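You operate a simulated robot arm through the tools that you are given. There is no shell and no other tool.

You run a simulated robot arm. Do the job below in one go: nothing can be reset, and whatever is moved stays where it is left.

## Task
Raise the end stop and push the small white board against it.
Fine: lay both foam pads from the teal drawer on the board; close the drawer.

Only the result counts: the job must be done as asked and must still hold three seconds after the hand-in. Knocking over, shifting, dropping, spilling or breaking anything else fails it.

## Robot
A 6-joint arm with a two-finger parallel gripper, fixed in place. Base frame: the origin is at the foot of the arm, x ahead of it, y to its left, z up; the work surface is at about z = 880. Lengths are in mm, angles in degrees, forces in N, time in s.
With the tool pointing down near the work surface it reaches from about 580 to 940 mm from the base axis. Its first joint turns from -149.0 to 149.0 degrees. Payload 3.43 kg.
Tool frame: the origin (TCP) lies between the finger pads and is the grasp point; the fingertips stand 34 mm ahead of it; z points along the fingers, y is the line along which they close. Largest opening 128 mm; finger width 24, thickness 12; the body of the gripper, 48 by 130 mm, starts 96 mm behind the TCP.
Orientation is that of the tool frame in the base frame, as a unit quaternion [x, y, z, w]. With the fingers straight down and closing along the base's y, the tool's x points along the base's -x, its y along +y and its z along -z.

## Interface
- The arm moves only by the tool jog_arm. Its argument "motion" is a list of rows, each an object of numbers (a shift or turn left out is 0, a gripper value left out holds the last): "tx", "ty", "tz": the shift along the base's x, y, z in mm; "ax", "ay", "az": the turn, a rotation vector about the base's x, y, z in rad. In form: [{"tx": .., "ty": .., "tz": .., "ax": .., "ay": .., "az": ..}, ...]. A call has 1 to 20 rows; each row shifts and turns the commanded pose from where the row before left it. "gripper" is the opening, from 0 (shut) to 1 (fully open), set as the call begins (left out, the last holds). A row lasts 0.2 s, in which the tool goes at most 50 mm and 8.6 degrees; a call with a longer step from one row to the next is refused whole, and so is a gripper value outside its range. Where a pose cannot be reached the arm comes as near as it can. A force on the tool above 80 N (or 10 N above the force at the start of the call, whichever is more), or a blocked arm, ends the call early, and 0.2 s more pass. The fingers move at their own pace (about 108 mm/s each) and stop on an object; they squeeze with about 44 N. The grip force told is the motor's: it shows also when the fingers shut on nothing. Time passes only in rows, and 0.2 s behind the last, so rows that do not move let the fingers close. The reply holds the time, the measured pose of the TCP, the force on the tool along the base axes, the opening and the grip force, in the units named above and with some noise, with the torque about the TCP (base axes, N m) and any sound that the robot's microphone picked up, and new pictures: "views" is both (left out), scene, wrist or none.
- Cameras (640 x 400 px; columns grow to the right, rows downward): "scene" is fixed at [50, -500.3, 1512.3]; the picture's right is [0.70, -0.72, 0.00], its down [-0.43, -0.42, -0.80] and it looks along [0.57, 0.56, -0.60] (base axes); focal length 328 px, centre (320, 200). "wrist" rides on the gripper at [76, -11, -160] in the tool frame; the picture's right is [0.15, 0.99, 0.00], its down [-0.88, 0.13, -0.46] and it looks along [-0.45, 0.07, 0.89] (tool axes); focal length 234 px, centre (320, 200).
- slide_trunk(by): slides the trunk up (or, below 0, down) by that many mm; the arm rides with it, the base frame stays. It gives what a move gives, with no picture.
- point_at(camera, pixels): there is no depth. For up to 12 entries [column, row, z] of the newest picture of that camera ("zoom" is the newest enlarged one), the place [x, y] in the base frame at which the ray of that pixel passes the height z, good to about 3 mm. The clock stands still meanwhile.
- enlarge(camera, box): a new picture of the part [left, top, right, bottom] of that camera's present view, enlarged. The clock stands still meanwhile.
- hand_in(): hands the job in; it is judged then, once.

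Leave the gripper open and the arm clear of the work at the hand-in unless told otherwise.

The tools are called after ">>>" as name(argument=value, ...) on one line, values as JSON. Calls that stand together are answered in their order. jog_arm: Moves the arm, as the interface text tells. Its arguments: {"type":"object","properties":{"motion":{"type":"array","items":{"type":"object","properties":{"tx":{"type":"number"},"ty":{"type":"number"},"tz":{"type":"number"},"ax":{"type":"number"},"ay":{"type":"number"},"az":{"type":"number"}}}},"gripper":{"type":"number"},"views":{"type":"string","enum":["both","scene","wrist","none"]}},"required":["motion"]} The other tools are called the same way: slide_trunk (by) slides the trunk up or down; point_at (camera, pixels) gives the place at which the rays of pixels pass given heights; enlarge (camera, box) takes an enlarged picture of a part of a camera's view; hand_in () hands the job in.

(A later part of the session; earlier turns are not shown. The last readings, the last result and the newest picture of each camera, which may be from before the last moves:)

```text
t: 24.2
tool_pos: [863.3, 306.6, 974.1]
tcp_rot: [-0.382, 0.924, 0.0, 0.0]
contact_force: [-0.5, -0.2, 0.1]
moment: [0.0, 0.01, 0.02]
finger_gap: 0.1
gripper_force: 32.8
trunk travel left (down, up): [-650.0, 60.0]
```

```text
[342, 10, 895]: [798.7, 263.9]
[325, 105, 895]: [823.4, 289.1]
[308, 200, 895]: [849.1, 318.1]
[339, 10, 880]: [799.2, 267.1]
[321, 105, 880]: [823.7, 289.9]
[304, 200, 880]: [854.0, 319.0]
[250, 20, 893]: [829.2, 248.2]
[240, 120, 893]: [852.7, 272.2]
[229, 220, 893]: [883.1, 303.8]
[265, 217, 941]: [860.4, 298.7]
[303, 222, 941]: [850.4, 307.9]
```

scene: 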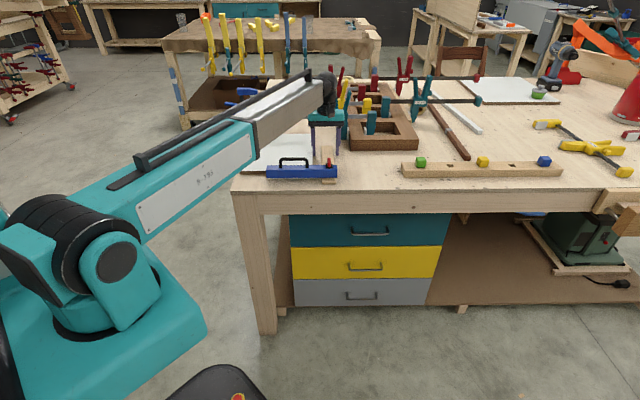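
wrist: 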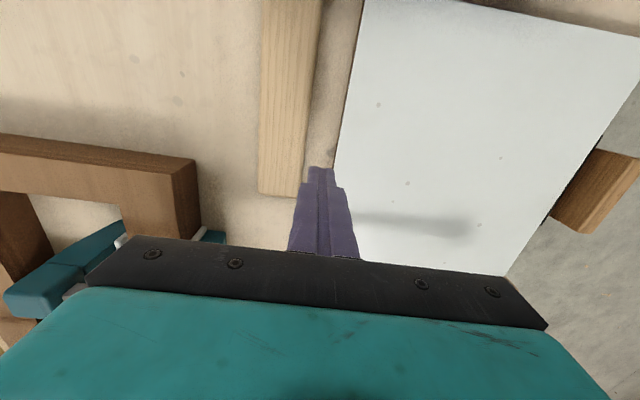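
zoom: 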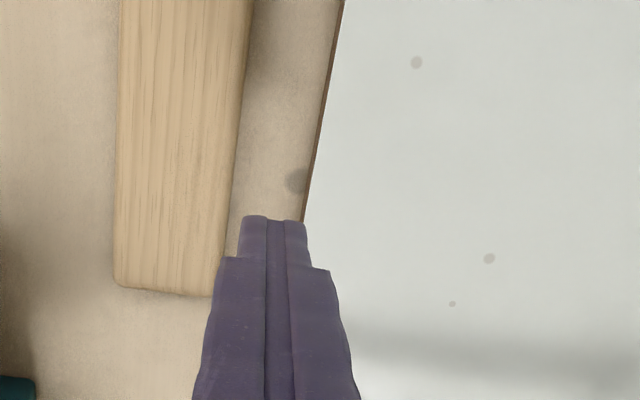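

The board edge is at u≈377 and still square, the slat edge is at 410, and the fingers are centred at 393.6. I'll descend straight into the gap.

>>> jog_arm(motion=[{"tz": -15}, {"tz": -15}, {"tz": -10}, {"tz": -8}, {"tz": -8}, {}], views="wrist")

```text
t: 25.6
tool_pos: [865.3, 308.1, 918.8]
tcp_rot: [-0.383, 0.924, 0.0, 0.0]
contact_force: [-0.1, 0.4, 0.1]
moment: [0.03, -0.03, -0.04]
finger_gap: 0.2
gripper_force: 33.2
trunk travel left (down, up): [-650.0, 60.0]
```

wrist: 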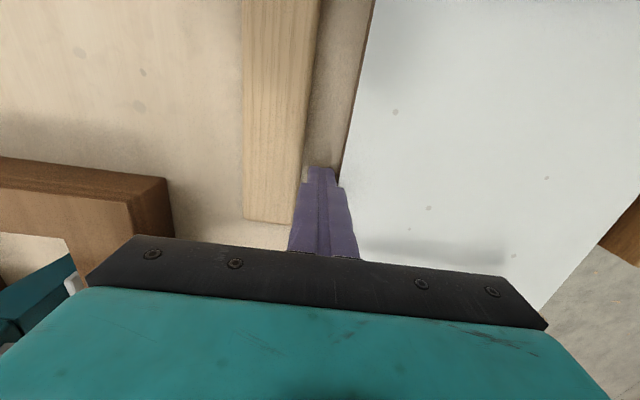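

No contact on the way down. I'll push toward -u by 26 mm first, which should leave the board just short of the stop.

>>> jog_arm(motion=[{"tx": -1.41, "ty": 1.41}, {"tx": -1.41, "ty": 1.41}, {"tx": -1.41, "ty": 1.41}, {"tx": -1.41, "ty": 1.41}, {"tx": -1.41, "ty": 1.41}, {"tx": -1.41, "ty": 1.41}, {"tx": -1.41, "ty": 1.41}, {"tx": -1.41, "ty": 1.41}, {"tx": -1.41, "ty": 1.41}, {"tx": -1.41, "ty": 1.41}, {"tx": -1.41, "ty": 1.41}, {"tx": -1.41, "ty": 1.41}, {"tx": -1.41, "ty": 1.41}], views="both")

>>> enlarge(camera="scene", box=[212, 115, 352, 195])

```text
t: 28.4
tool_pos: [845.3, 325.9, 918.7]
tcp_rot: [-0.383, 0.924, 0.0, 0.001]
contact_force: [2.0, -2.7, 1.0]
moment: [-0.1, -0.09, 0.0]
finger_gap: 0.1
gripper_force: 33.0
trunk travel left (down, up): [-650.0, 60.0]
```

scene: 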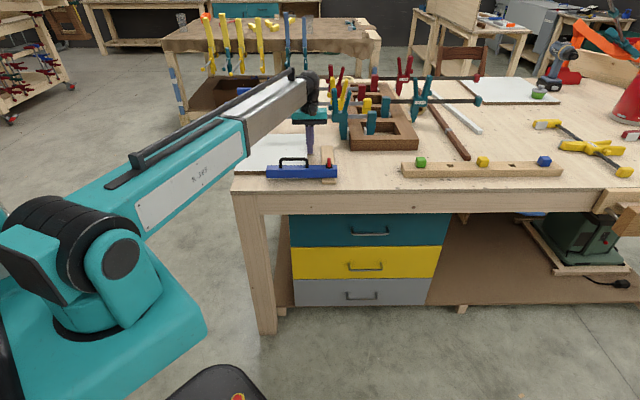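
wrist: 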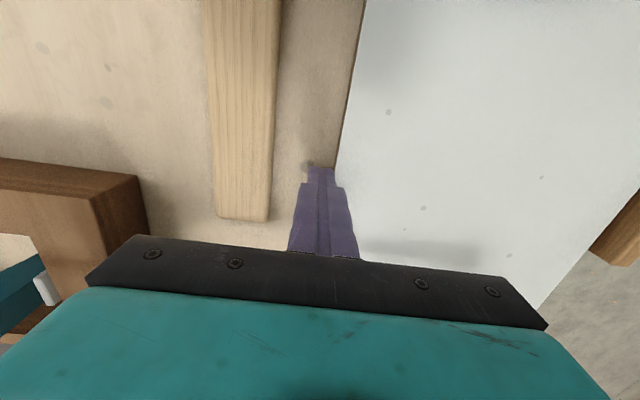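

```text
4.57 times, centred on (282, 155) of scene
```

zoom: 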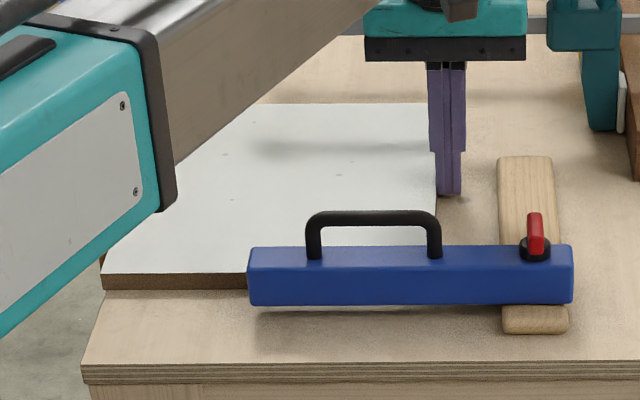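

The board is moving at about 3 N, with its left edge now around u≈94 against the stop face at ≈88. I'll continue in 1 mm steps and watch for the force to rise.

>>> jog_arm(motion=[{"tx": -0.71, "ty": 0.71}, {"tx": -0.71, "ty": 0.71}, {"tx": -0.71, "ty": 0.71}, {"tx": -0.71, "ty": 0.71}], views="wrist")

```text
t: 29.4
tool_pos: [842.1, 327.9, 917.7]
tcp_rot: [-0.382, 0.924, 0.0, 0.0]
contact_force: [1.6, -3.2, 0.5]
moment: [-0.04, -0.05, -0.03]
finger_gap: 0.0
gripper_force: 32.5
trunk travel left (down, up): [-650.0, 60.0]
```

wrist: 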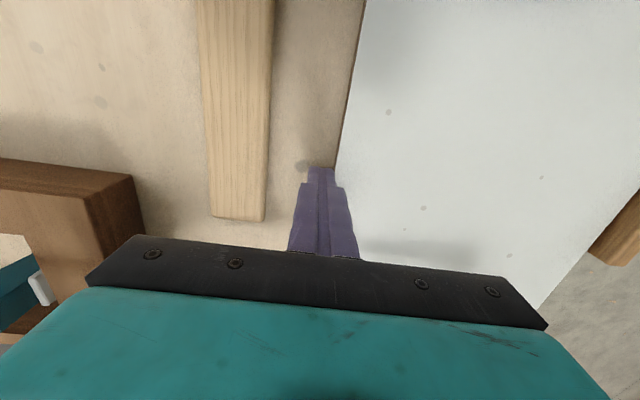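

Still sliding freely at about 3 N. A few more 1 mm steps.

>>> jog_arm(motion=[{"tx": -0.71, "ty": 0.71}, {"tx": -0.71, "ty": 0.71}, {"tx": -0.71, "ty": 0.71}], views="wrist")

```text
t: 30.2
tool_pos: [838.5, 329.6, 917.9]
tcp_rot: [-0.382, 0.924, 0.0, 0.0]
contact_force: [2.6, -2.4, 0.8]
moment: [-0.04, -0.1, -0.06]
finger_gap: 0.0
gripper_force: 32.9
trunk travel left (down, up): [-650.0, 60.0]
```

wrist: 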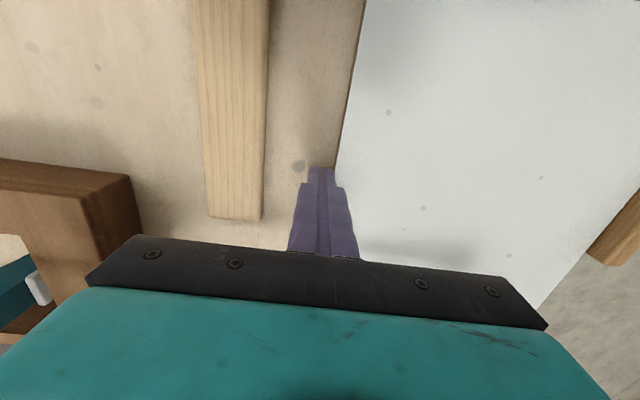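

>>> jog_arm(motion=[{"tx": -0.71, "ty": 0.71}, {"tx": -0.71, "ty": 0.71}, {"tx": -0.71, "ty": 0.71}], views="wrist")

>>> enlarge(camera="wrist", box=[520, 120, 640, 320])

```text
t: 31.0
tool_pos: [838.6, 330.2, 919.0]
tcp_rot: [-0.382, 0.924, 0.0, 0.0]
contact_force: [3.9, -5.5, -0.1]
moment: [-0.15, -0.12, 0.0]
finger_gap: 0.0
gripper_force: 32.9
trunk travel left (down, up): [-650.0, 60.0]
```

wrist: 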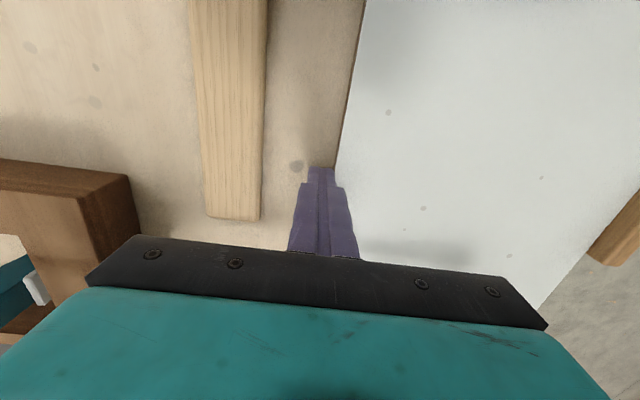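

```text
2.00 times, centred on (580, 220) of wrist
```

zoom: 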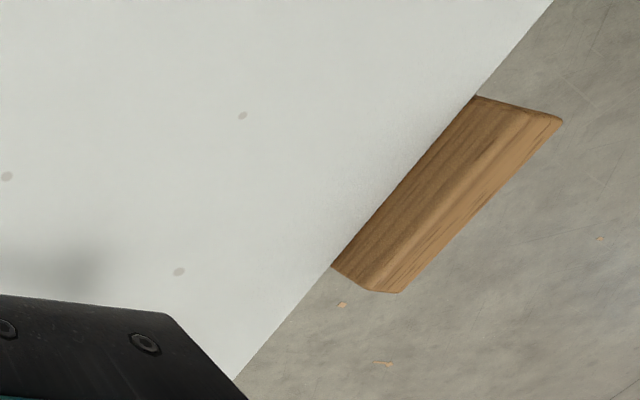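

The force is rising (6.7 N) and the zoom shows the board's edge at the stop's face. I'll press a little more to make the contact firm and square it up.

>>> jog_arm(motion=[{"tx": -0.71, "ty": 0.71}, {"tx": -0.71, "ty": 0.71}, {}], views="none")

```text
t: 31.8
tool_pos: [838.0, 330.6, 918.5]
tcp_rot: [-0.381, 0.924, -0.001, 0.0]
contact_force: [16.1, -10.9, 1.3]
moment: [-0.33, -0.47, -0.05]
finger_gap: 0.0
gripper_force: 33.2
trunk travel left (down, up): [-650.0, 60.0]
```

About 19 N along u, so the board is firmly against the stop. I'll back off +u, rise, and inspect.

>>> jog_arm(motion=[{"tx": 0.7, "ty": -0.7}, {"tx": 0.7, "ty": -0.7}, {"tx": 2, "ty": -2}, {"tx": 4, "ty": -4}, {"tz": 20}, {"tz": 40}, {"tz": 45}, {"tz": 45}, {"tz": 40}], views="both")

>>> enlarge(camera="wrist", box=[340, 40, 580, 240])

>>> enlarge(camera="scene", box=[212, 115, 352, 195])

```text
t: 33.8
tool_pos: [842.8, 325.3, 1111.1]
tcp_rot: [-0.382, 0.924, -0.001, 0.0]
contact_force: [0.1, -0.1, 0.2]
moment: [-0.01, 0.02, -0.01]
finger_gap: 0.0
gripper_force: 32.8
trunk travel left (down, up): [-650.0, 60.0]
```

scene: 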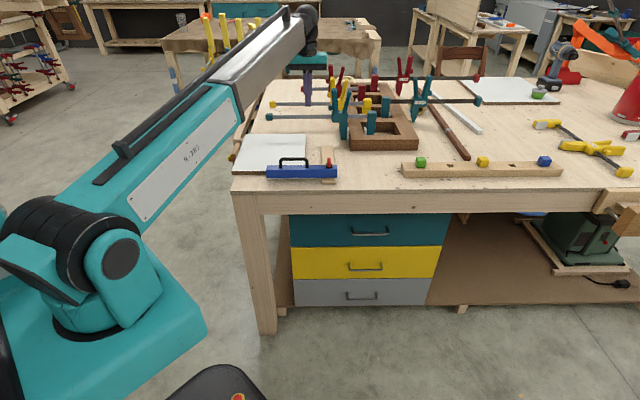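
wrist: 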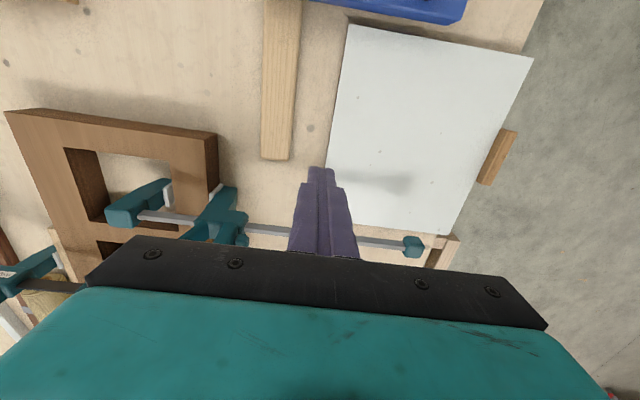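

```text
2.00 times, centred on (460, 140) of wrist
```

zoom: 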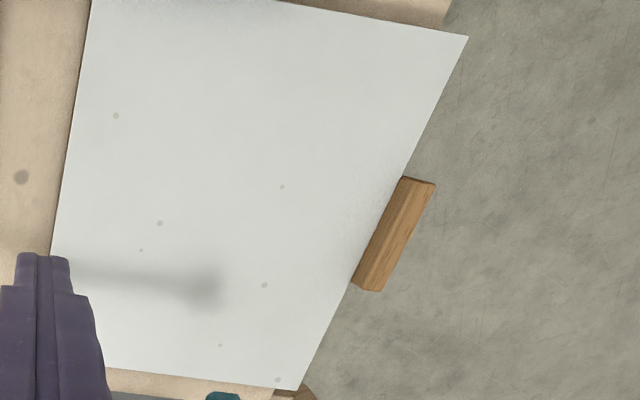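

```text
4.57 times, centred on (282, 155) of scene
```

zoom: 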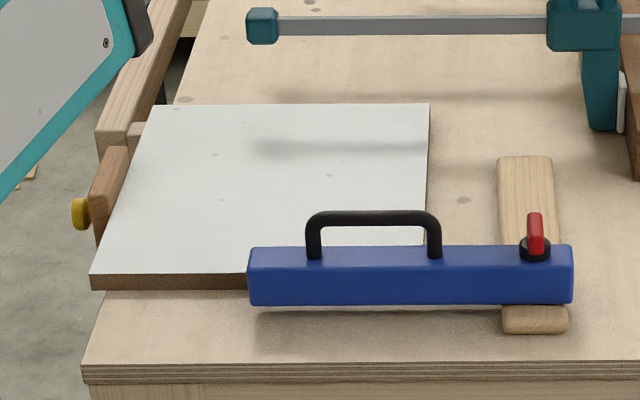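

The board's left edge sits flush against the raised stop in both views. Next is the drawer. I'll retreat high toward the front (v≈420, u≈560), swinging over the blue bar at z≈1110.

>>> jog_arm(motion=[{"tx": -18, "ty": -44}, {"tx": -18, "ty": -44}, {"tx": -18, "ty": -44}, {"tx": -18, "ty": -44}, {"tx": -18, "ty": -44}, {"tx": -18, "ty": -44}, {"tx": -18, "ty": -44}, {"tx": -18, "ty": -44}, {"tx": -7, "ty": -48}, {"tx": -7, "ty": -30}], gripper=0.4, views="both")

```text
t: 36.0
tool_pos: [684.9, -104.4, 1108.9]
tcp_rot: [-0.383, 0.924, -0.001, 0.0]
contact_force: [0.0, -0.9, -0.6]
moment: [0.0, -0.01, -0.01]
finger_gap: 51.4
gripper_force: 0.1
trunk travel left (down, up): [-650.0, 60.0]
```

scene: 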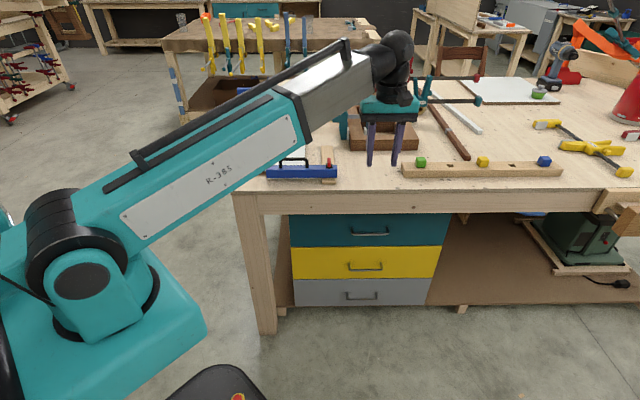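
wrist: 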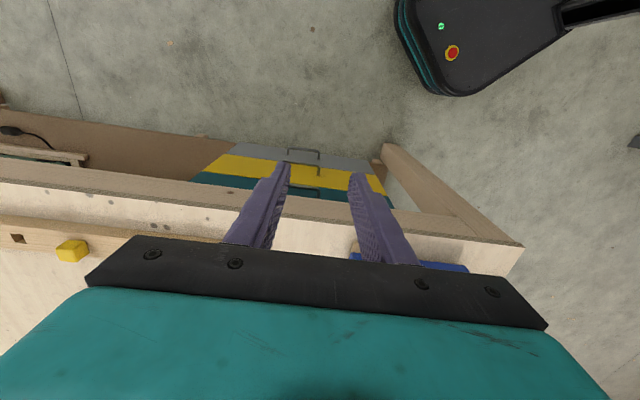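

I can now see the drawer fronts from above at wrist (290,165). I'll zoom in to locate the teal handle precisely, combining both cameras.

>>> enlarge(camera="wrist", box=[190, 130, 410, 260])

>>> enlarge(camera="scene", box=[280, 200, 460, 310])

```text
2.91 times, centred on (300, 195) of wrist
```

zoom: 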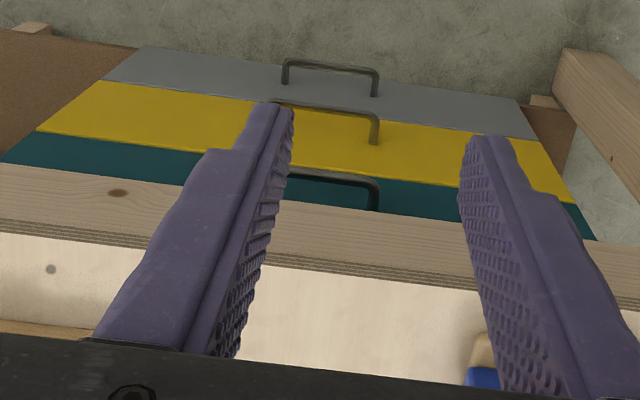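

```text
3.56 times, centred on (370, 255) of scene
```

zoom: 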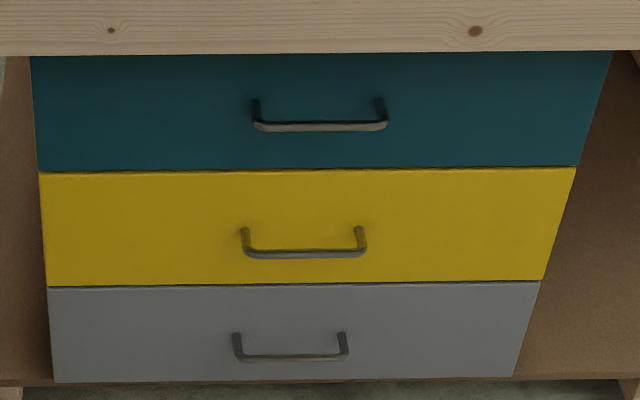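

>>> point_at(camera="scene", pixels=[[353.7, 234.5, 640], [353.7, 234.5, 670], [353.7, 234.5, 700], [387.7, 234.2, 670], [353.5, 228, 690], [388, 228, 690], [281, 247.5, 640], [441, 246.5, 640], [345, 198, 880]])

>>> point_at(camera="wrist", pixels=[[318.9, 188.8, 640], [318.9, 188.8, 670], [318.9, 188.8, 700], [293.1, 185.4, 670], [318, 198, 690], [200, 212, 880], [200, 206, 880], [490, 243, 880], [190, 185, 800], [393, 209, 800]])

```text
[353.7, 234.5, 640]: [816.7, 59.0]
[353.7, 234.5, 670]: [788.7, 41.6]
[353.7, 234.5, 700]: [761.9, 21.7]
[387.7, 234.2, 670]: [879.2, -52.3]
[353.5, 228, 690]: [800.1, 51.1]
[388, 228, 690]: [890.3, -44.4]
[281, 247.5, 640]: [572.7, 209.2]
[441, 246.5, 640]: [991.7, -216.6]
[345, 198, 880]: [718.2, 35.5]
```

```text
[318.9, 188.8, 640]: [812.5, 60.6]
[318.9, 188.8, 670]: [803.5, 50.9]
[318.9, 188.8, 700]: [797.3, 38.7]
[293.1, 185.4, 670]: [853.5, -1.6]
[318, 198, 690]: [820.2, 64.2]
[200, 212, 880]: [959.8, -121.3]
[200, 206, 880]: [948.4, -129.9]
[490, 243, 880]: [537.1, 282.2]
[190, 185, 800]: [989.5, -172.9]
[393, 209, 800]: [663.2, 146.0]
```

Triangulating the teal handle:

| Part | Location |
|---|---|
| Handle bar | v≈614, z≈645, u≈533–665 |
| Drawer panel | v≈657 (about 42 mm behind the bar) |
| Apron bottom | z≈781 at v≈580 |

So I'll grip the bar with the tool horizontal, pointing +v, fingers above and below it. First I turn the tool -90° about z at this height.

>>> jog_arm(motion=[{"az": -0.1428}, {"az": -0.1428}, {"az": -0.1428}, {"az": -0.1428}, {"az": -0.1428}, {"az": -0.1428}, {"az": -0.1428}, {"az": -0.1428}, {"az": -0.1428}, {"az": -0.1428}, {"az": -0.1428}], views="none")

>>> jog_arm(motion=[{"ax": 0.101, "ay": -0.101}, {"ax": 0.101, "ay": -0.101}, {"ax": 0.101, "ay": -0.101}, {"ax": 0.101, "ay": -0.101}, {"ax": 0.101, "ay": -0.101}, {"ax": 0.101, "ay": -0.101}], views="both")

```text
t: 38.4
tool_pos: [685.9, -104.3, 1110.1]
tcp_rot: [0.384, 0.923, 0.001, 0.0]
contact_force: [0.4, -0.9, -0.3]
moment: [0.0, 0.01, 0.03]
finger_gap: 51.3
gripper_force: 0.1
trunk travel left (down, up): [-650.0, 60.0]
```

```text
t: 39.8
tool_pos: [685.2, -105.0, 1109.8]
tcp_rot: [0.349, 0.84, 0.385, 0.16]
contact_force: [-0.4, 0.5, -0.1]
moment: [0.0, 0.0, 0.02]
finger_gap: 51.1
gripper_force: 0.1
trunk travel left (down, up): [-650.0, 60.0]
```

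scene: 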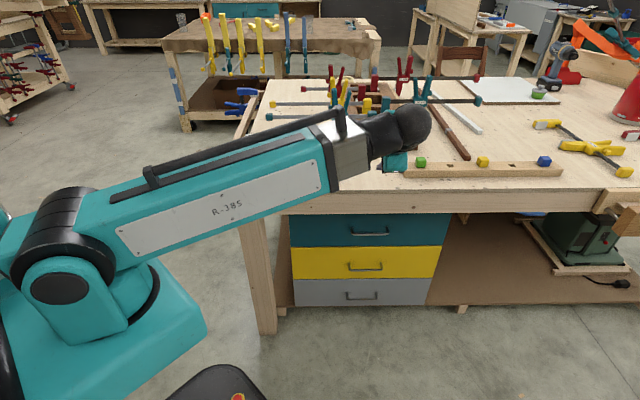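
wrist: 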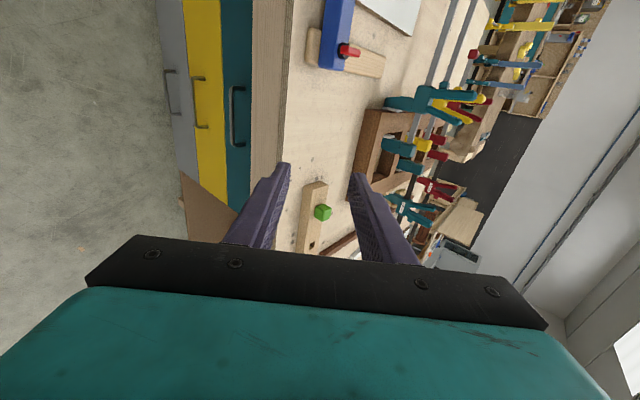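

The tool is at 49° and obeying. I'll continue the tilt to horizontal.

>>> jog_arm(motion=[{"ax": 0.101, "ay": -0.101}, {"ax": 0.101, "ay": -0.101}, {"ax": 0.101, "ay": -0.101}, {"ax": 0.101, "ay": -0.101}, {"ax": 0.101, "ay": -0.101}, {}], views="both")

```text
t: 41.2
tool_pos: [684.2, -104.9, 1108.1]
tcp_rot: [0.27, 0.652, 0.654, 0.272]
contact_force: [-0.4, 0.7, 0.0]
moment: [0.0, 0.02, -0.01]
finger_gap: 51.2
gripper_force: 0.0
trunk travel left (down, up): [-650.0, 60.0]
```

scene: 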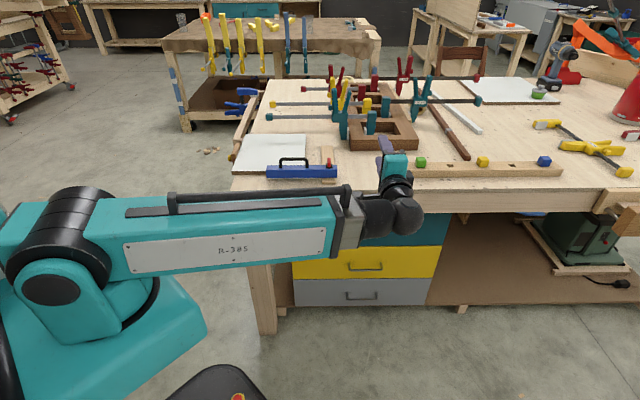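
wrist: 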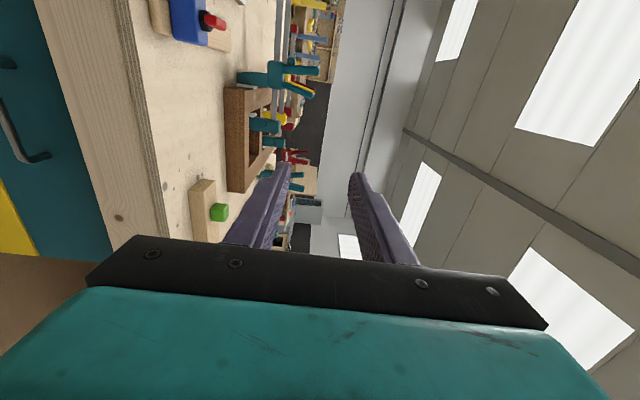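

The tool is horizontal, pointing at the drawers, with its tips at v≈444, well in front of the table. I'll lower the trunk in stages toward the handle's height.

>>> slide_trunk(by=-200)

```text
t: 43.4
tool_pos: [685.4, -103.8, 909.9]
tcp_rot: [0.271, 0.653, 0.654, 0.271]
contact_force: [0.5, 1.0, -1.3]
moment: [0.01, 0.0, 0.0]
finger_gap: 51.6
gripper_force: 0.2
trunk travel left (down, up): [-450.0, 260.0]
```

The slide was clean. I'll lower another 240 mm to bring the tool to about z=670.

>>> slide_trunk(by=-240)

>>> jog_arm(motion=[{"tx": 5, "ty": -5}], views="both")

```text
t: 45.9
tool_pos: [686.0, -104.8, 668.7]
tcp_rot: [0.271, 0.653, 0.654, 0.272]
contact_force: [-0.5, -0.6, -0.9]
moment: [-0.02, -0.01, 0.01]
finger_gap: 51.4
gripper_force: 0.0
trunk travel left (down, up): [-210.0, 500.0]
```

```text
t: 46.3
tool_pos: [689.4, -109.5, 669.4]
tcp_rot: [0.271, 0.653, 0.654, 0.271]
contact_force: [-0.2, 0.0, 1.2]
moment: [0.01, 0.03, 0.0]
finger_gap: 51.3
gripper_force: 0.0
trunk travel left (down, up): [-210.0, 500.0]
```

scene: 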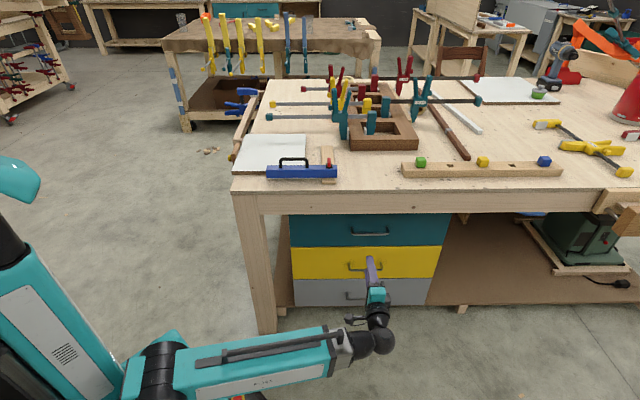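
wrist: 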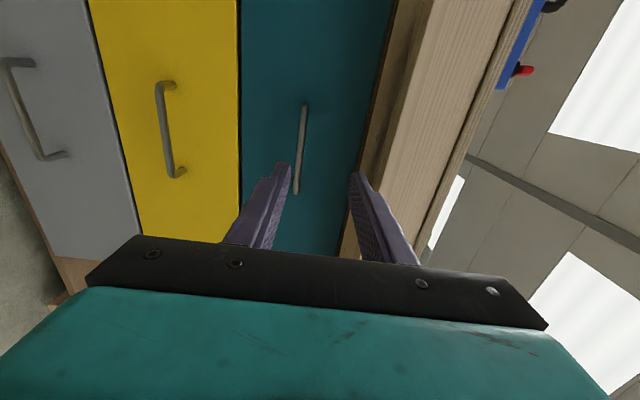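

The teal handle is at about (302,150) in the wrist view, slightly below the tool axis (left in the image is down). I'll refine its height and position.

>>> enlarge(camera="wrist", box=[230, 80, 390, 220])

>>> point_at(camera="wrist", pixels=[[302, 130, 640], [302, 130, 643], [302, 130, 646], [300, 160, 640], [300, 160, 643], [300, 160, 646], [297, 188, 643]])

```text
2.86 times, centred on (310, 150) of wrist
```

zoom: 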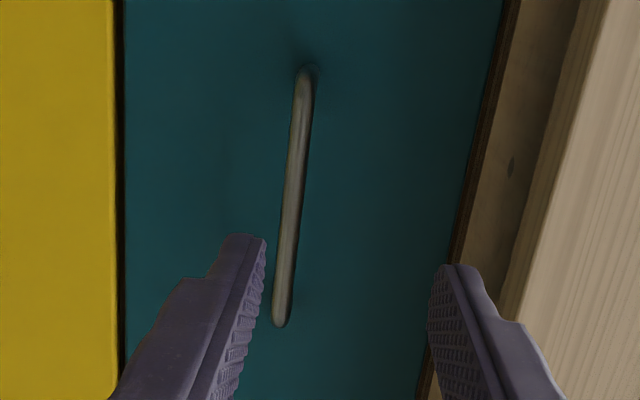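

```text
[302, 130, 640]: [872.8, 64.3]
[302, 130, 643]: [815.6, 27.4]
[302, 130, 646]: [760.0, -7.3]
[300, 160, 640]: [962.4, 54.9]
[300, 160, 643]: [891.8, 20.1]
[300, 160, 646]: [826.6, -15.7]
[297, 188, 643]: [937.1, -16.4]
```

The bar is at z≈643, centred at u≈592. I'll align to z=643 and u=592, then advance along +v to TCP v≈590, keeping the tips 30 mm short of the panel.

>>> jog_arm(motion=[{"tx": 9.5, "ty": -9.5, "tz": -13}, {"tx": 9.5, "ty": -9.5, "tz": -13}, {"tx": 25, "ty": 25}, {"tx": 25, "ty": 25}, {"tx": 25, "ty": 25}, {"tx": 25, "ty": 25}, {"tx": 14, "ty": 14}, {"tx": 13, "ty": 13}, {}], gripper=0.4, views="both")

>>> enlarge(camera="wrist", box=[200, 60, 420, 240])

>>> enlarge(camera="scene", box=[330, 200, 450, 300])

```text
t: 48.3
tool_pos: [837.2, -0.2, 642.0]
tcp_rot: [0.27, 0.653, 0.654, 0.271]
contact_force: [0.5, 0.0, -0.2]
moment: [-0.01, -0.03, -0.01]
finger_gap: 51.4
gripper_force: 0.0
trunk travel left (down, up): [-210.0, 500.0]
```

scene: 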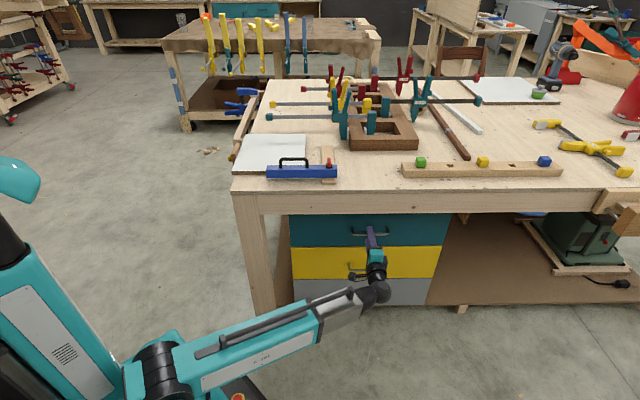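
wrist: 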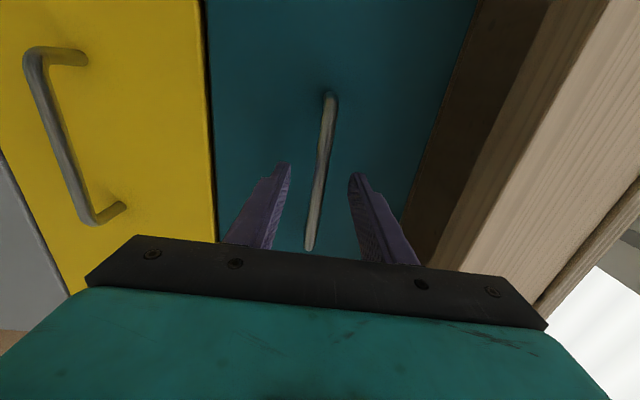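

```text
2.22 times, centred on (310, 150) of wrist
```

zoom: 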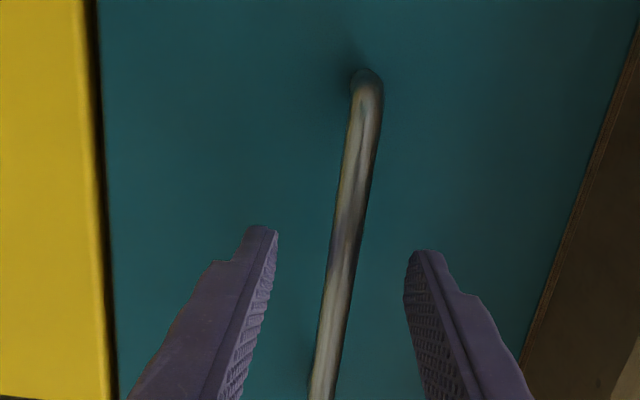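

```text
4.00 times, centred on (390, 250) of scene
```

zoom: 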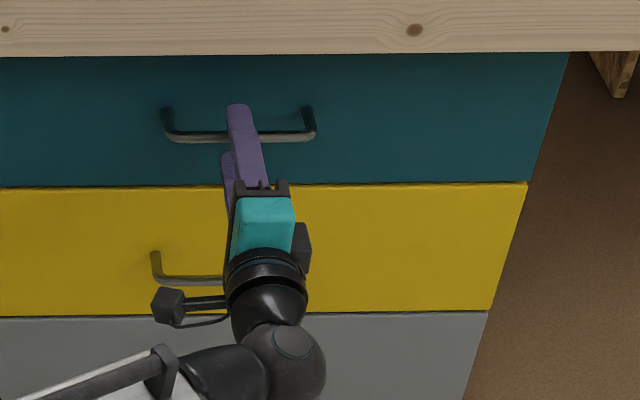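

The bar sits between the two fingers. I'll advance about 14 mm more and close on it.

>>> jog_arm(motion=[{"tx": 5, "ty": 5}, {"tx": 5, "ty": 5}, {}], views="none")

>>> jog_arm(motion=[{}, {}, {}], gripper=0, views="wrist")

```text
t: 49.1
tool_pos: [846.9, 10.7, 642.7]
tcp_rot: [0.27, 0.653, 0.654, 0.271]
contact_force: [-0.3, 0.3, 0.1]
moment: [-0.01, -0.04, -0.02]
finger_gap: 51.0
gripper_force: 0.1
trunk travel left (down, up): [-210.0, 500.0]
```

```text
t: 49.9
tool_pos: [846.9, 8.5, 642.4]
tcp_rot: [0.271, 0.653, 0.653, 0.271]
contact_force: [-0.6, -0.3, -3.4]
moment: [-0.08, -0.01, -0.15]
finger_gap: 11.6
gripper_force: 45.1
trunk travel left (down, up): [-210.0, 500.0]
```

wrist: 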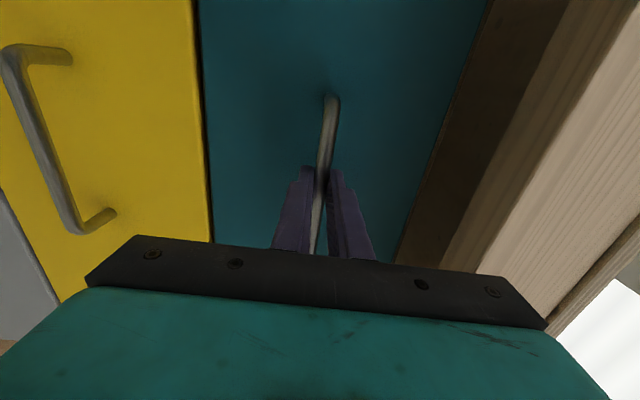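

The bar is gripped (11.6 mm). I'll pull gently along -v, 30 mm first.

>>> jog_arm(motion=[{"tx": -3.5, "ty": -3.5}, {"tx": -3.5, "ty": -3.5}, {"tx": -7, "ty": -7}, {"tx": -7, "ty": -7}], views="scene")

```text
t: 50.9
tool_pos: [825.6, -12.3, 641.6]
tcp_rot: [0.271, 0.654, 0.653, 0.271]
contact_force: [-1.9, 1.8, -4.8]
moment: [-0.09, -0.01, -1.34]
finger_gap: 11.6
gripper_force: 44.9
trunk travel left (down, up): [-210.0, 500.0]
```

scene: 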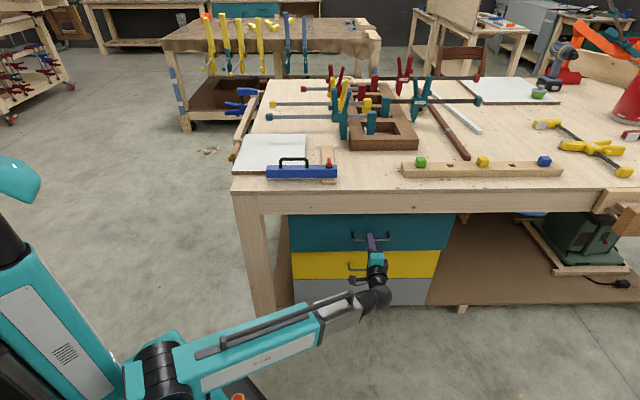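

The drawer slides out easily. I'll pull another 130 mm at a moderate pace.

>>> jog_arm(motion=[{"tx": -9, "ty": -9}, {"tx": -10, "ty": -10}, {"tx": -10, "ty": -10}, {"tx": -10, "ty": -10}, {"tx": -10, "ty": -10}, {"tx": -10, "ty": -10}, {"tx": -10, "ty": -10}, {"tx": -10, "ty": -10}, {"tx": -8, "ty": -8}, {"tx": -5, "ty": -5}, {}], views="both")

>>> enlarge(camera="scene", box=[270, 190, 470, 320])

```text
t: 53.3
tool_pos: [733.9, -103.5, 642.1]
tcp_rot: [0.271, 0.654, 0.653, 0.27]
contact_force: [-11.4, 11.3, -13.2]
moment: [-0.12, 0.09, 0.03]
finger_gap: 11.7
gripper_force: 44.9
trunk travel left (down, up): [-210.0, 500.0]
```

scene: 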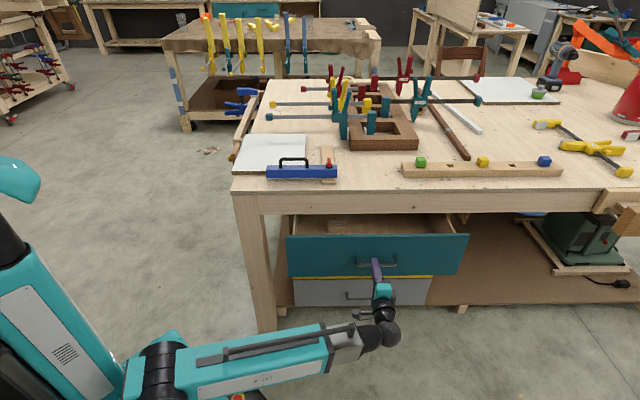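
wrist: 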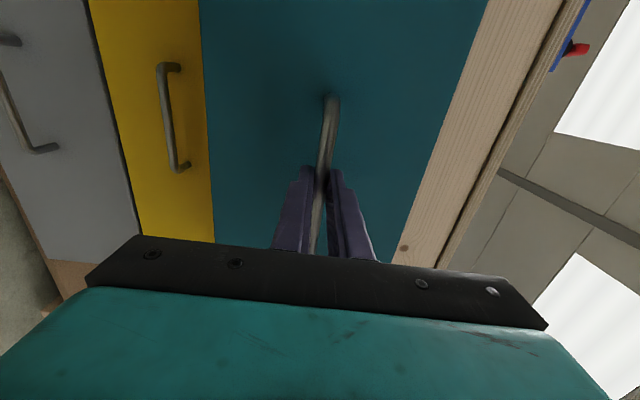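

```text
3.08 times, centred on (370, 255) of scene
```

zoom: 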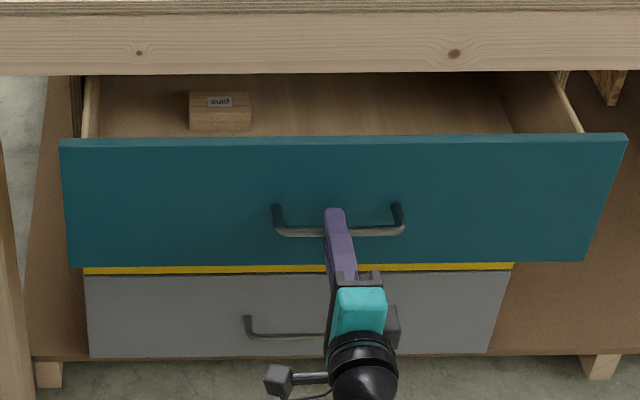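

About 160 mm open, and a labelled wooden block shows inside. The sideways force (~16 N) comes from a slight misalignment, so I'll relax it by shifting 2 mm toward -u and 1 mm down, then pull further.

>>> jog_arm(motion=[{"tx": -1.4, "ty": 1.4, "tz": -1}, {}], views="none")

>>> jog_arm(motion=[{"tx": -8, "ty": -8}, {"tx": -10, "ty": -9.8}, {"tx": -10, "ty": -9.8}, {"tx": -10, "ty": -9.8}, {"tx": -10, "ty": -9.8}, {"tx": -8, "ty": -8}, {"tx": -5, "ty": -5}, {}], views="both")

>>> enlarge(camera="scene", box=[270, 190, 470, 320])

```text
t: 53.9
tool_pos: [734.8, -104.3, 642.2]
tcp_rot: [0.271, 0.652, 0.654, 0.272]
contact_force: [-0.5, 1.3, -4.5]
moment: [-0.09, 0.0, 1.35]
finger_gap: 11.7
gripper_force: 44.8
trunk travel left (down, up): [-210.0, 500.0]
```

```text
t: 55.7
tool_pos: [672.8, -166.8, 641.7]
tcp_rot: [0.273, 0.652, 0.653, 0.272]
contact_force: [9.7, -10.0, 7.4]
moment: [0.05, -0.11, -1.41]
finger_gap: 11.7
gripper_force: 44.4
trunk travel left (down, up): [-210.0, 500.0]
```

scene: 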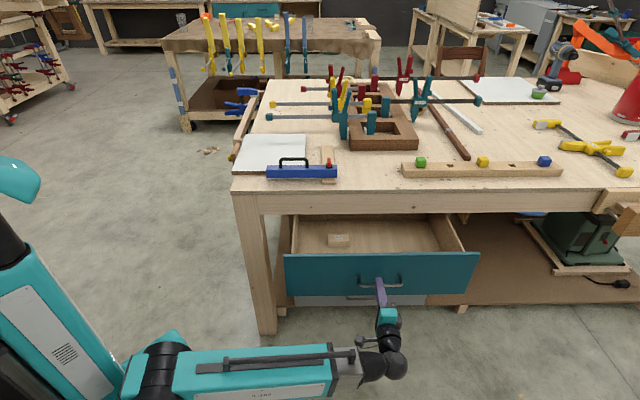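
wrist: 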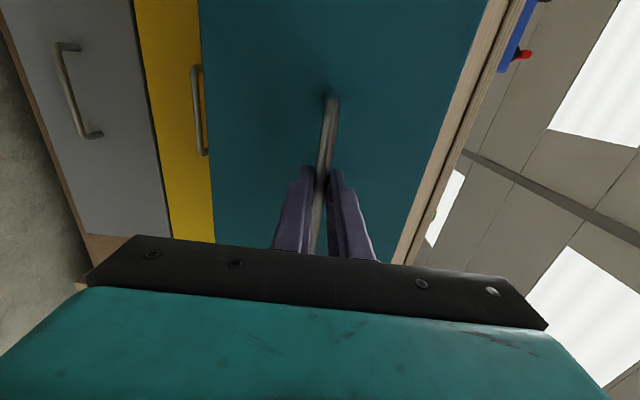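

```text
3.08 times, centred on (370, 255) of scene
```

zoom: 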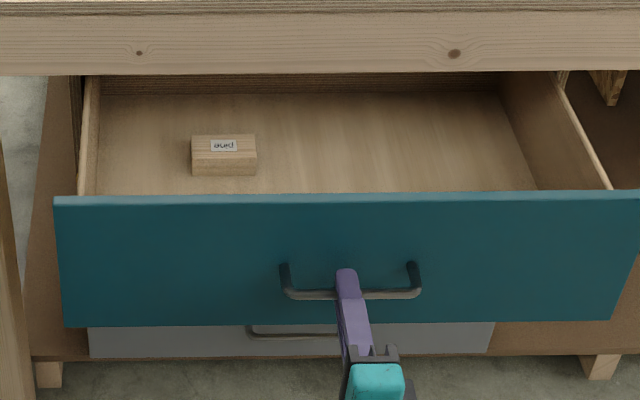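

About 247 mm open, and only a small labelled block is visible so far. I'll zoom in closely to read it and check for pads hidden behind the front panel.

>>> enlarge(camera="scene", box=[315, 222, 365, 254])

>>> enlarge(camera="scene", box=[280, 210, 400, 260])

```text
12.50 times, centred on (340, 238) of scene
```

zoom: 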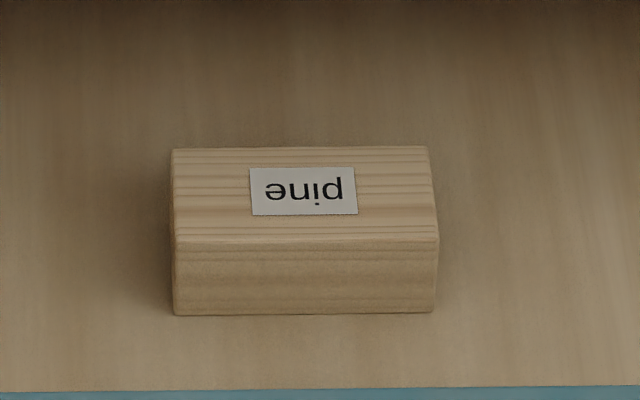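

```text
5.33 times, centred on (340, 235) of scene
```

zoom: 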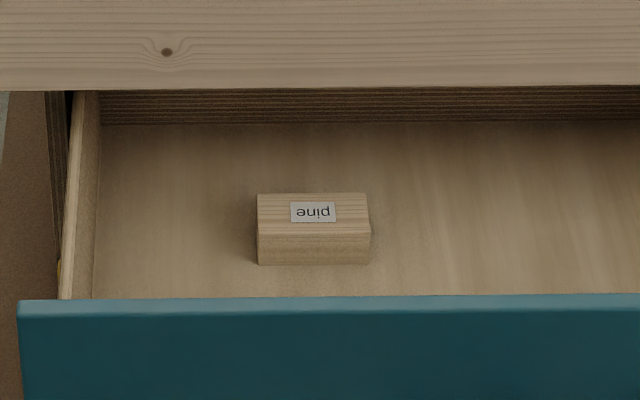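

It's a "pine" block, not a pad. The pads must be hidden behind the front panel. I'll release the handle, back off along -v, and look in from above.

>>> jog_arm(motion=[{"tx": 0.7, "ty": -0.7}, {}, {}], gripper=0.35, views="none")

>>> jog_arm(motion=[{"tx": -8, "ty": -8}, {"tx": -12, "ty": -12}, {"tx": -15, "ty": -15}, {"tx": -15, "ty": -15}, {}], views="wrist")

```text
t: 56.5
tool_pos: [671.8, -164.6, 642.0]
tcp_rot: [0.27, 0.653, 0.654, 0.271]
contact_force: [-0.6, 1.0, 0.7]
moment: [-0.02, -0.04, -0.02]
finger_gap: 44.8
gripper_force: 0.0
trunk travel left (down, up): [-210.0, 500.0]
```

```text
t: 57.7
tool_pos: [619.3, -213.1, 643.1]
tcp_rot: [0.27, 0.653, 0.654, 0.271]
contact_force: [0.0, -0.2, 0.5]
moment: [-0.02, 0.02, -0.07]
finger_gap: 44.4
gripper_force: 0.0
trunk travel left (down, up): [-210.0, 500.0]
```

wrist: 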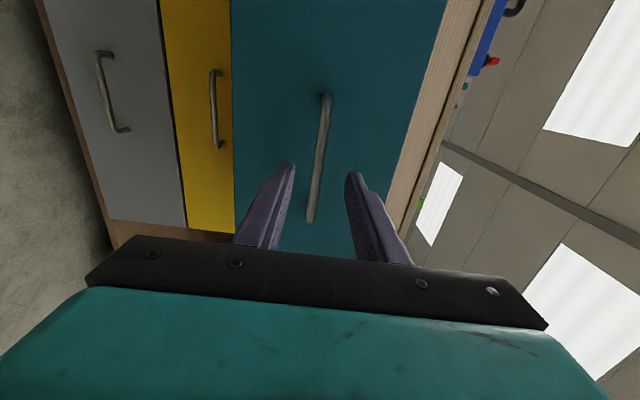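

Clear of the handle. I'll raise the trunk 320 mm, then tilt the tool back down to look into the drawer.

>>> slide_trunk(by=320)

>>> jog_arm(motion=[{"ax": -0.101, "ay": 0.101}, {"ax": -0.101, "ay": 0.101}, {"ax": -0.101, "ay": 0.101}, {"ax": -0.101, "ay": 0.101}, {"ax": -0.101, "ay": 0.101}, {"ax": -0.101, "ay": 0.101}, {"ax": -0.101, "ay": 0.101}, {"ax": -0.101, "ay": 0.101}, {"ax": -0.101, "ay": 0.101}, {"ax": -0.101, "ay": 0.101}, {"ax": -0.101, "ay": 0.101}], views="both")

```text
t: 60.8
tool_pos: [620.5, -213.1, 963.5]
tcp_rot: [0.271, 0.653, 0.654, 0.271]
contact_force: [-0.5, 0.5, -0.2]
moment: [0.02, 0.0, 0.01]
finger_gap: 45.1
gripper_force: 0.1
trunk travel left (down, up): [-530.0, 180.0]
```

```text
t: 63.2
tool_pos: [621.3, -212.6, 963.1]
tcp_rot: [0.384, 0.923, -0.002, 0.0]
contact_force: [-0.2, 0.2, 0.3]
moment: [-0.03, -0.01, 0.01]
finger_gap: 44.5
gripper_force: 0.2
trunk travel left (down, up): [-530.0, 180.0]
```

scene: 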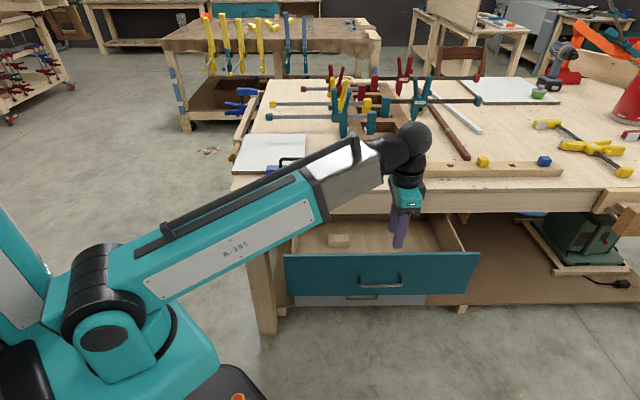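
wrist: 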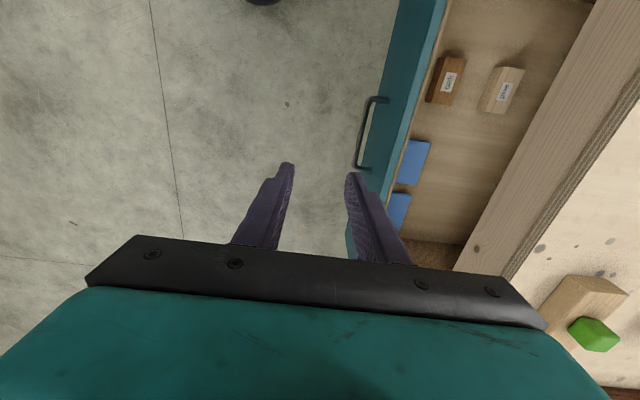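

Now I can see two blue pads in the drawer near the front, at (413,162) and (400,210). There are also two labelled wooden blocks. I'll zoom in.

>>> enlarge(camera="wrist", box=[340, 20, 560, 250])

>>> enlarge(camera="wrist", box=[380, 130, 460, 240])

```text
1.74 times, centred on (450, 135) of wrist
```

zoom: 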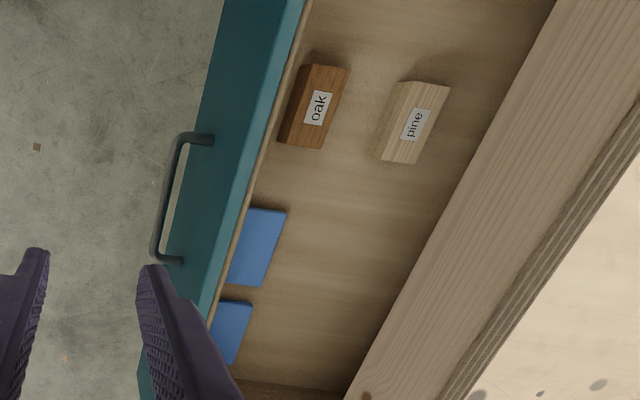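

```text
3.64 times, centred on (420, 185) of wrist
```

zoom: 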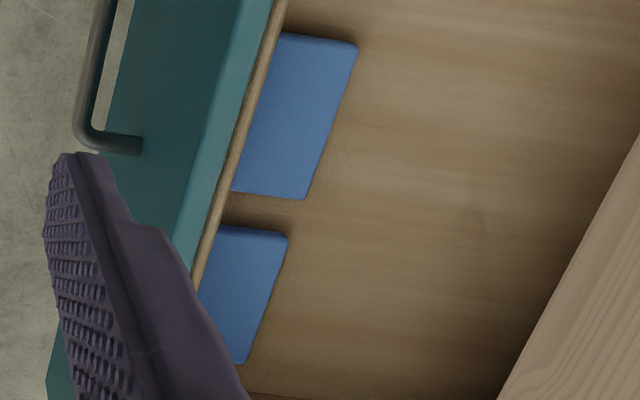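

Two blue foam pads lie flat on the drawer floor next to the front panel. I'll move above the drawer (u≈640, v≈470) for a straight-down look and measurements.

>>> jog_arm(motion=[{"tx": 33, "ty": 21, "tz": 8}, {"tx": 33, "ty": 21, "tz": 8}, {"tx": 33, "ty": 21, "tz": 8}, {"tx": 33, "ty": 21, "tz": 8}, {"tx": 31, "ty": 14}, {}], gripper=1, views="both")

>>> enlarge(camera="wrist", box=[160, 20, 480, 240])

```text
t: 64.6
tool_pos: [782.5, -116.2, 998.3]
tcp_rot: [0.384, 0.924, 0.0, -0.001]
contact_force: [-0.1, -0.1, 0.3]
moment: [0.02, -0.02, 0.02]
finger_gap: 128.0
gripper_force: 0.0
trunk travel left (down, up): [-530.0, 180.0]
```

scene: 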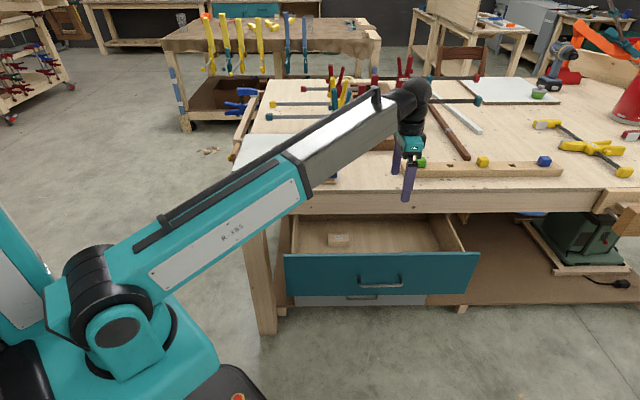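
wrist: 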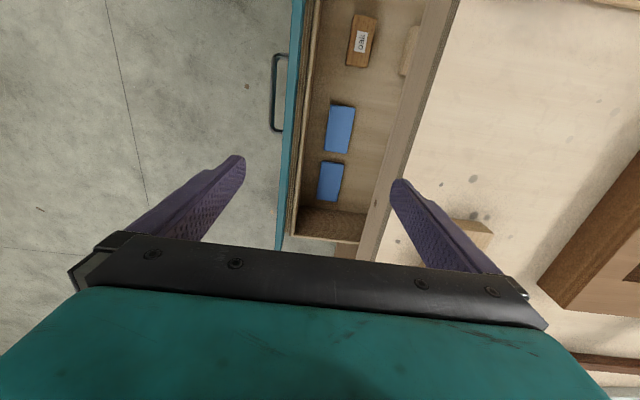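

```text
1.82 times, centred on (320, 130) of wrist
```

zoom: 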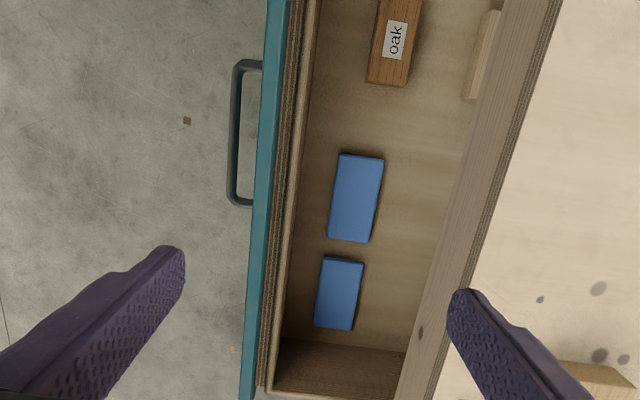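

This is a clear view: pad A is at wrist (340,129) and pad B at (322,181). My triangulation puts the pad tops near z≈590. I'll measure the corners at that height, plus the panel and table edges.

>>> point_at(camera="zoom", pixels=[[340, 153, 590], [384, 158, 590], [370, 243, 590], [327, 239, 590], [323, 256, 590], [364, 261, 590], [353, 331, 590], [314, 327, 590], [290, 338, 590], [275, 380, 680], [410, 350, 590], [470, 290, 800]])

>>> enlarge(camera="wrist", box=[270, 80, 410, 260])

```text
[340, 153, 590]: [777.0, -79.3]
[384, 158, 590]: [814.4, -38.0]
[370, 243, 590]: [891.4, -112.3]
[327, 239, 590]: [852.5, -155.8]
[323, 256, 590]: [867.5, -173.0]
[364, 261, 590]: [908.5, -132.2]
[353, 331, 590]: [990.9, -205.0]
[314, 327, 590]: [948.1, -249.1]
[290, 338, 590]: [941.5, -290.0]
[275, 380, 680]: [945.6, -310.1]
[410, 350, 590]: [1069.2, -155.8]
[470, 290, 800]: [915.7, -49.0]
```

```text
2.22 times, centred on (340, 170) of wrist
```

zoom: 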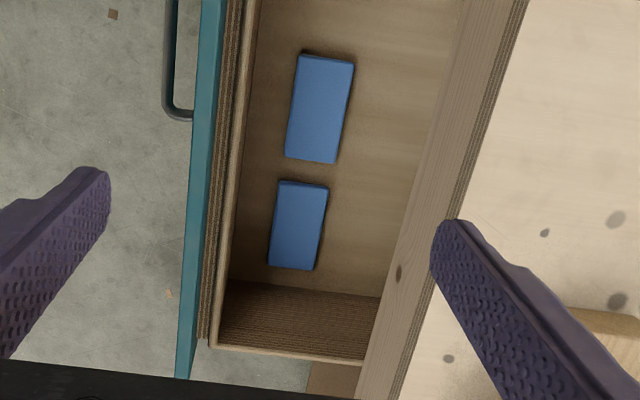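

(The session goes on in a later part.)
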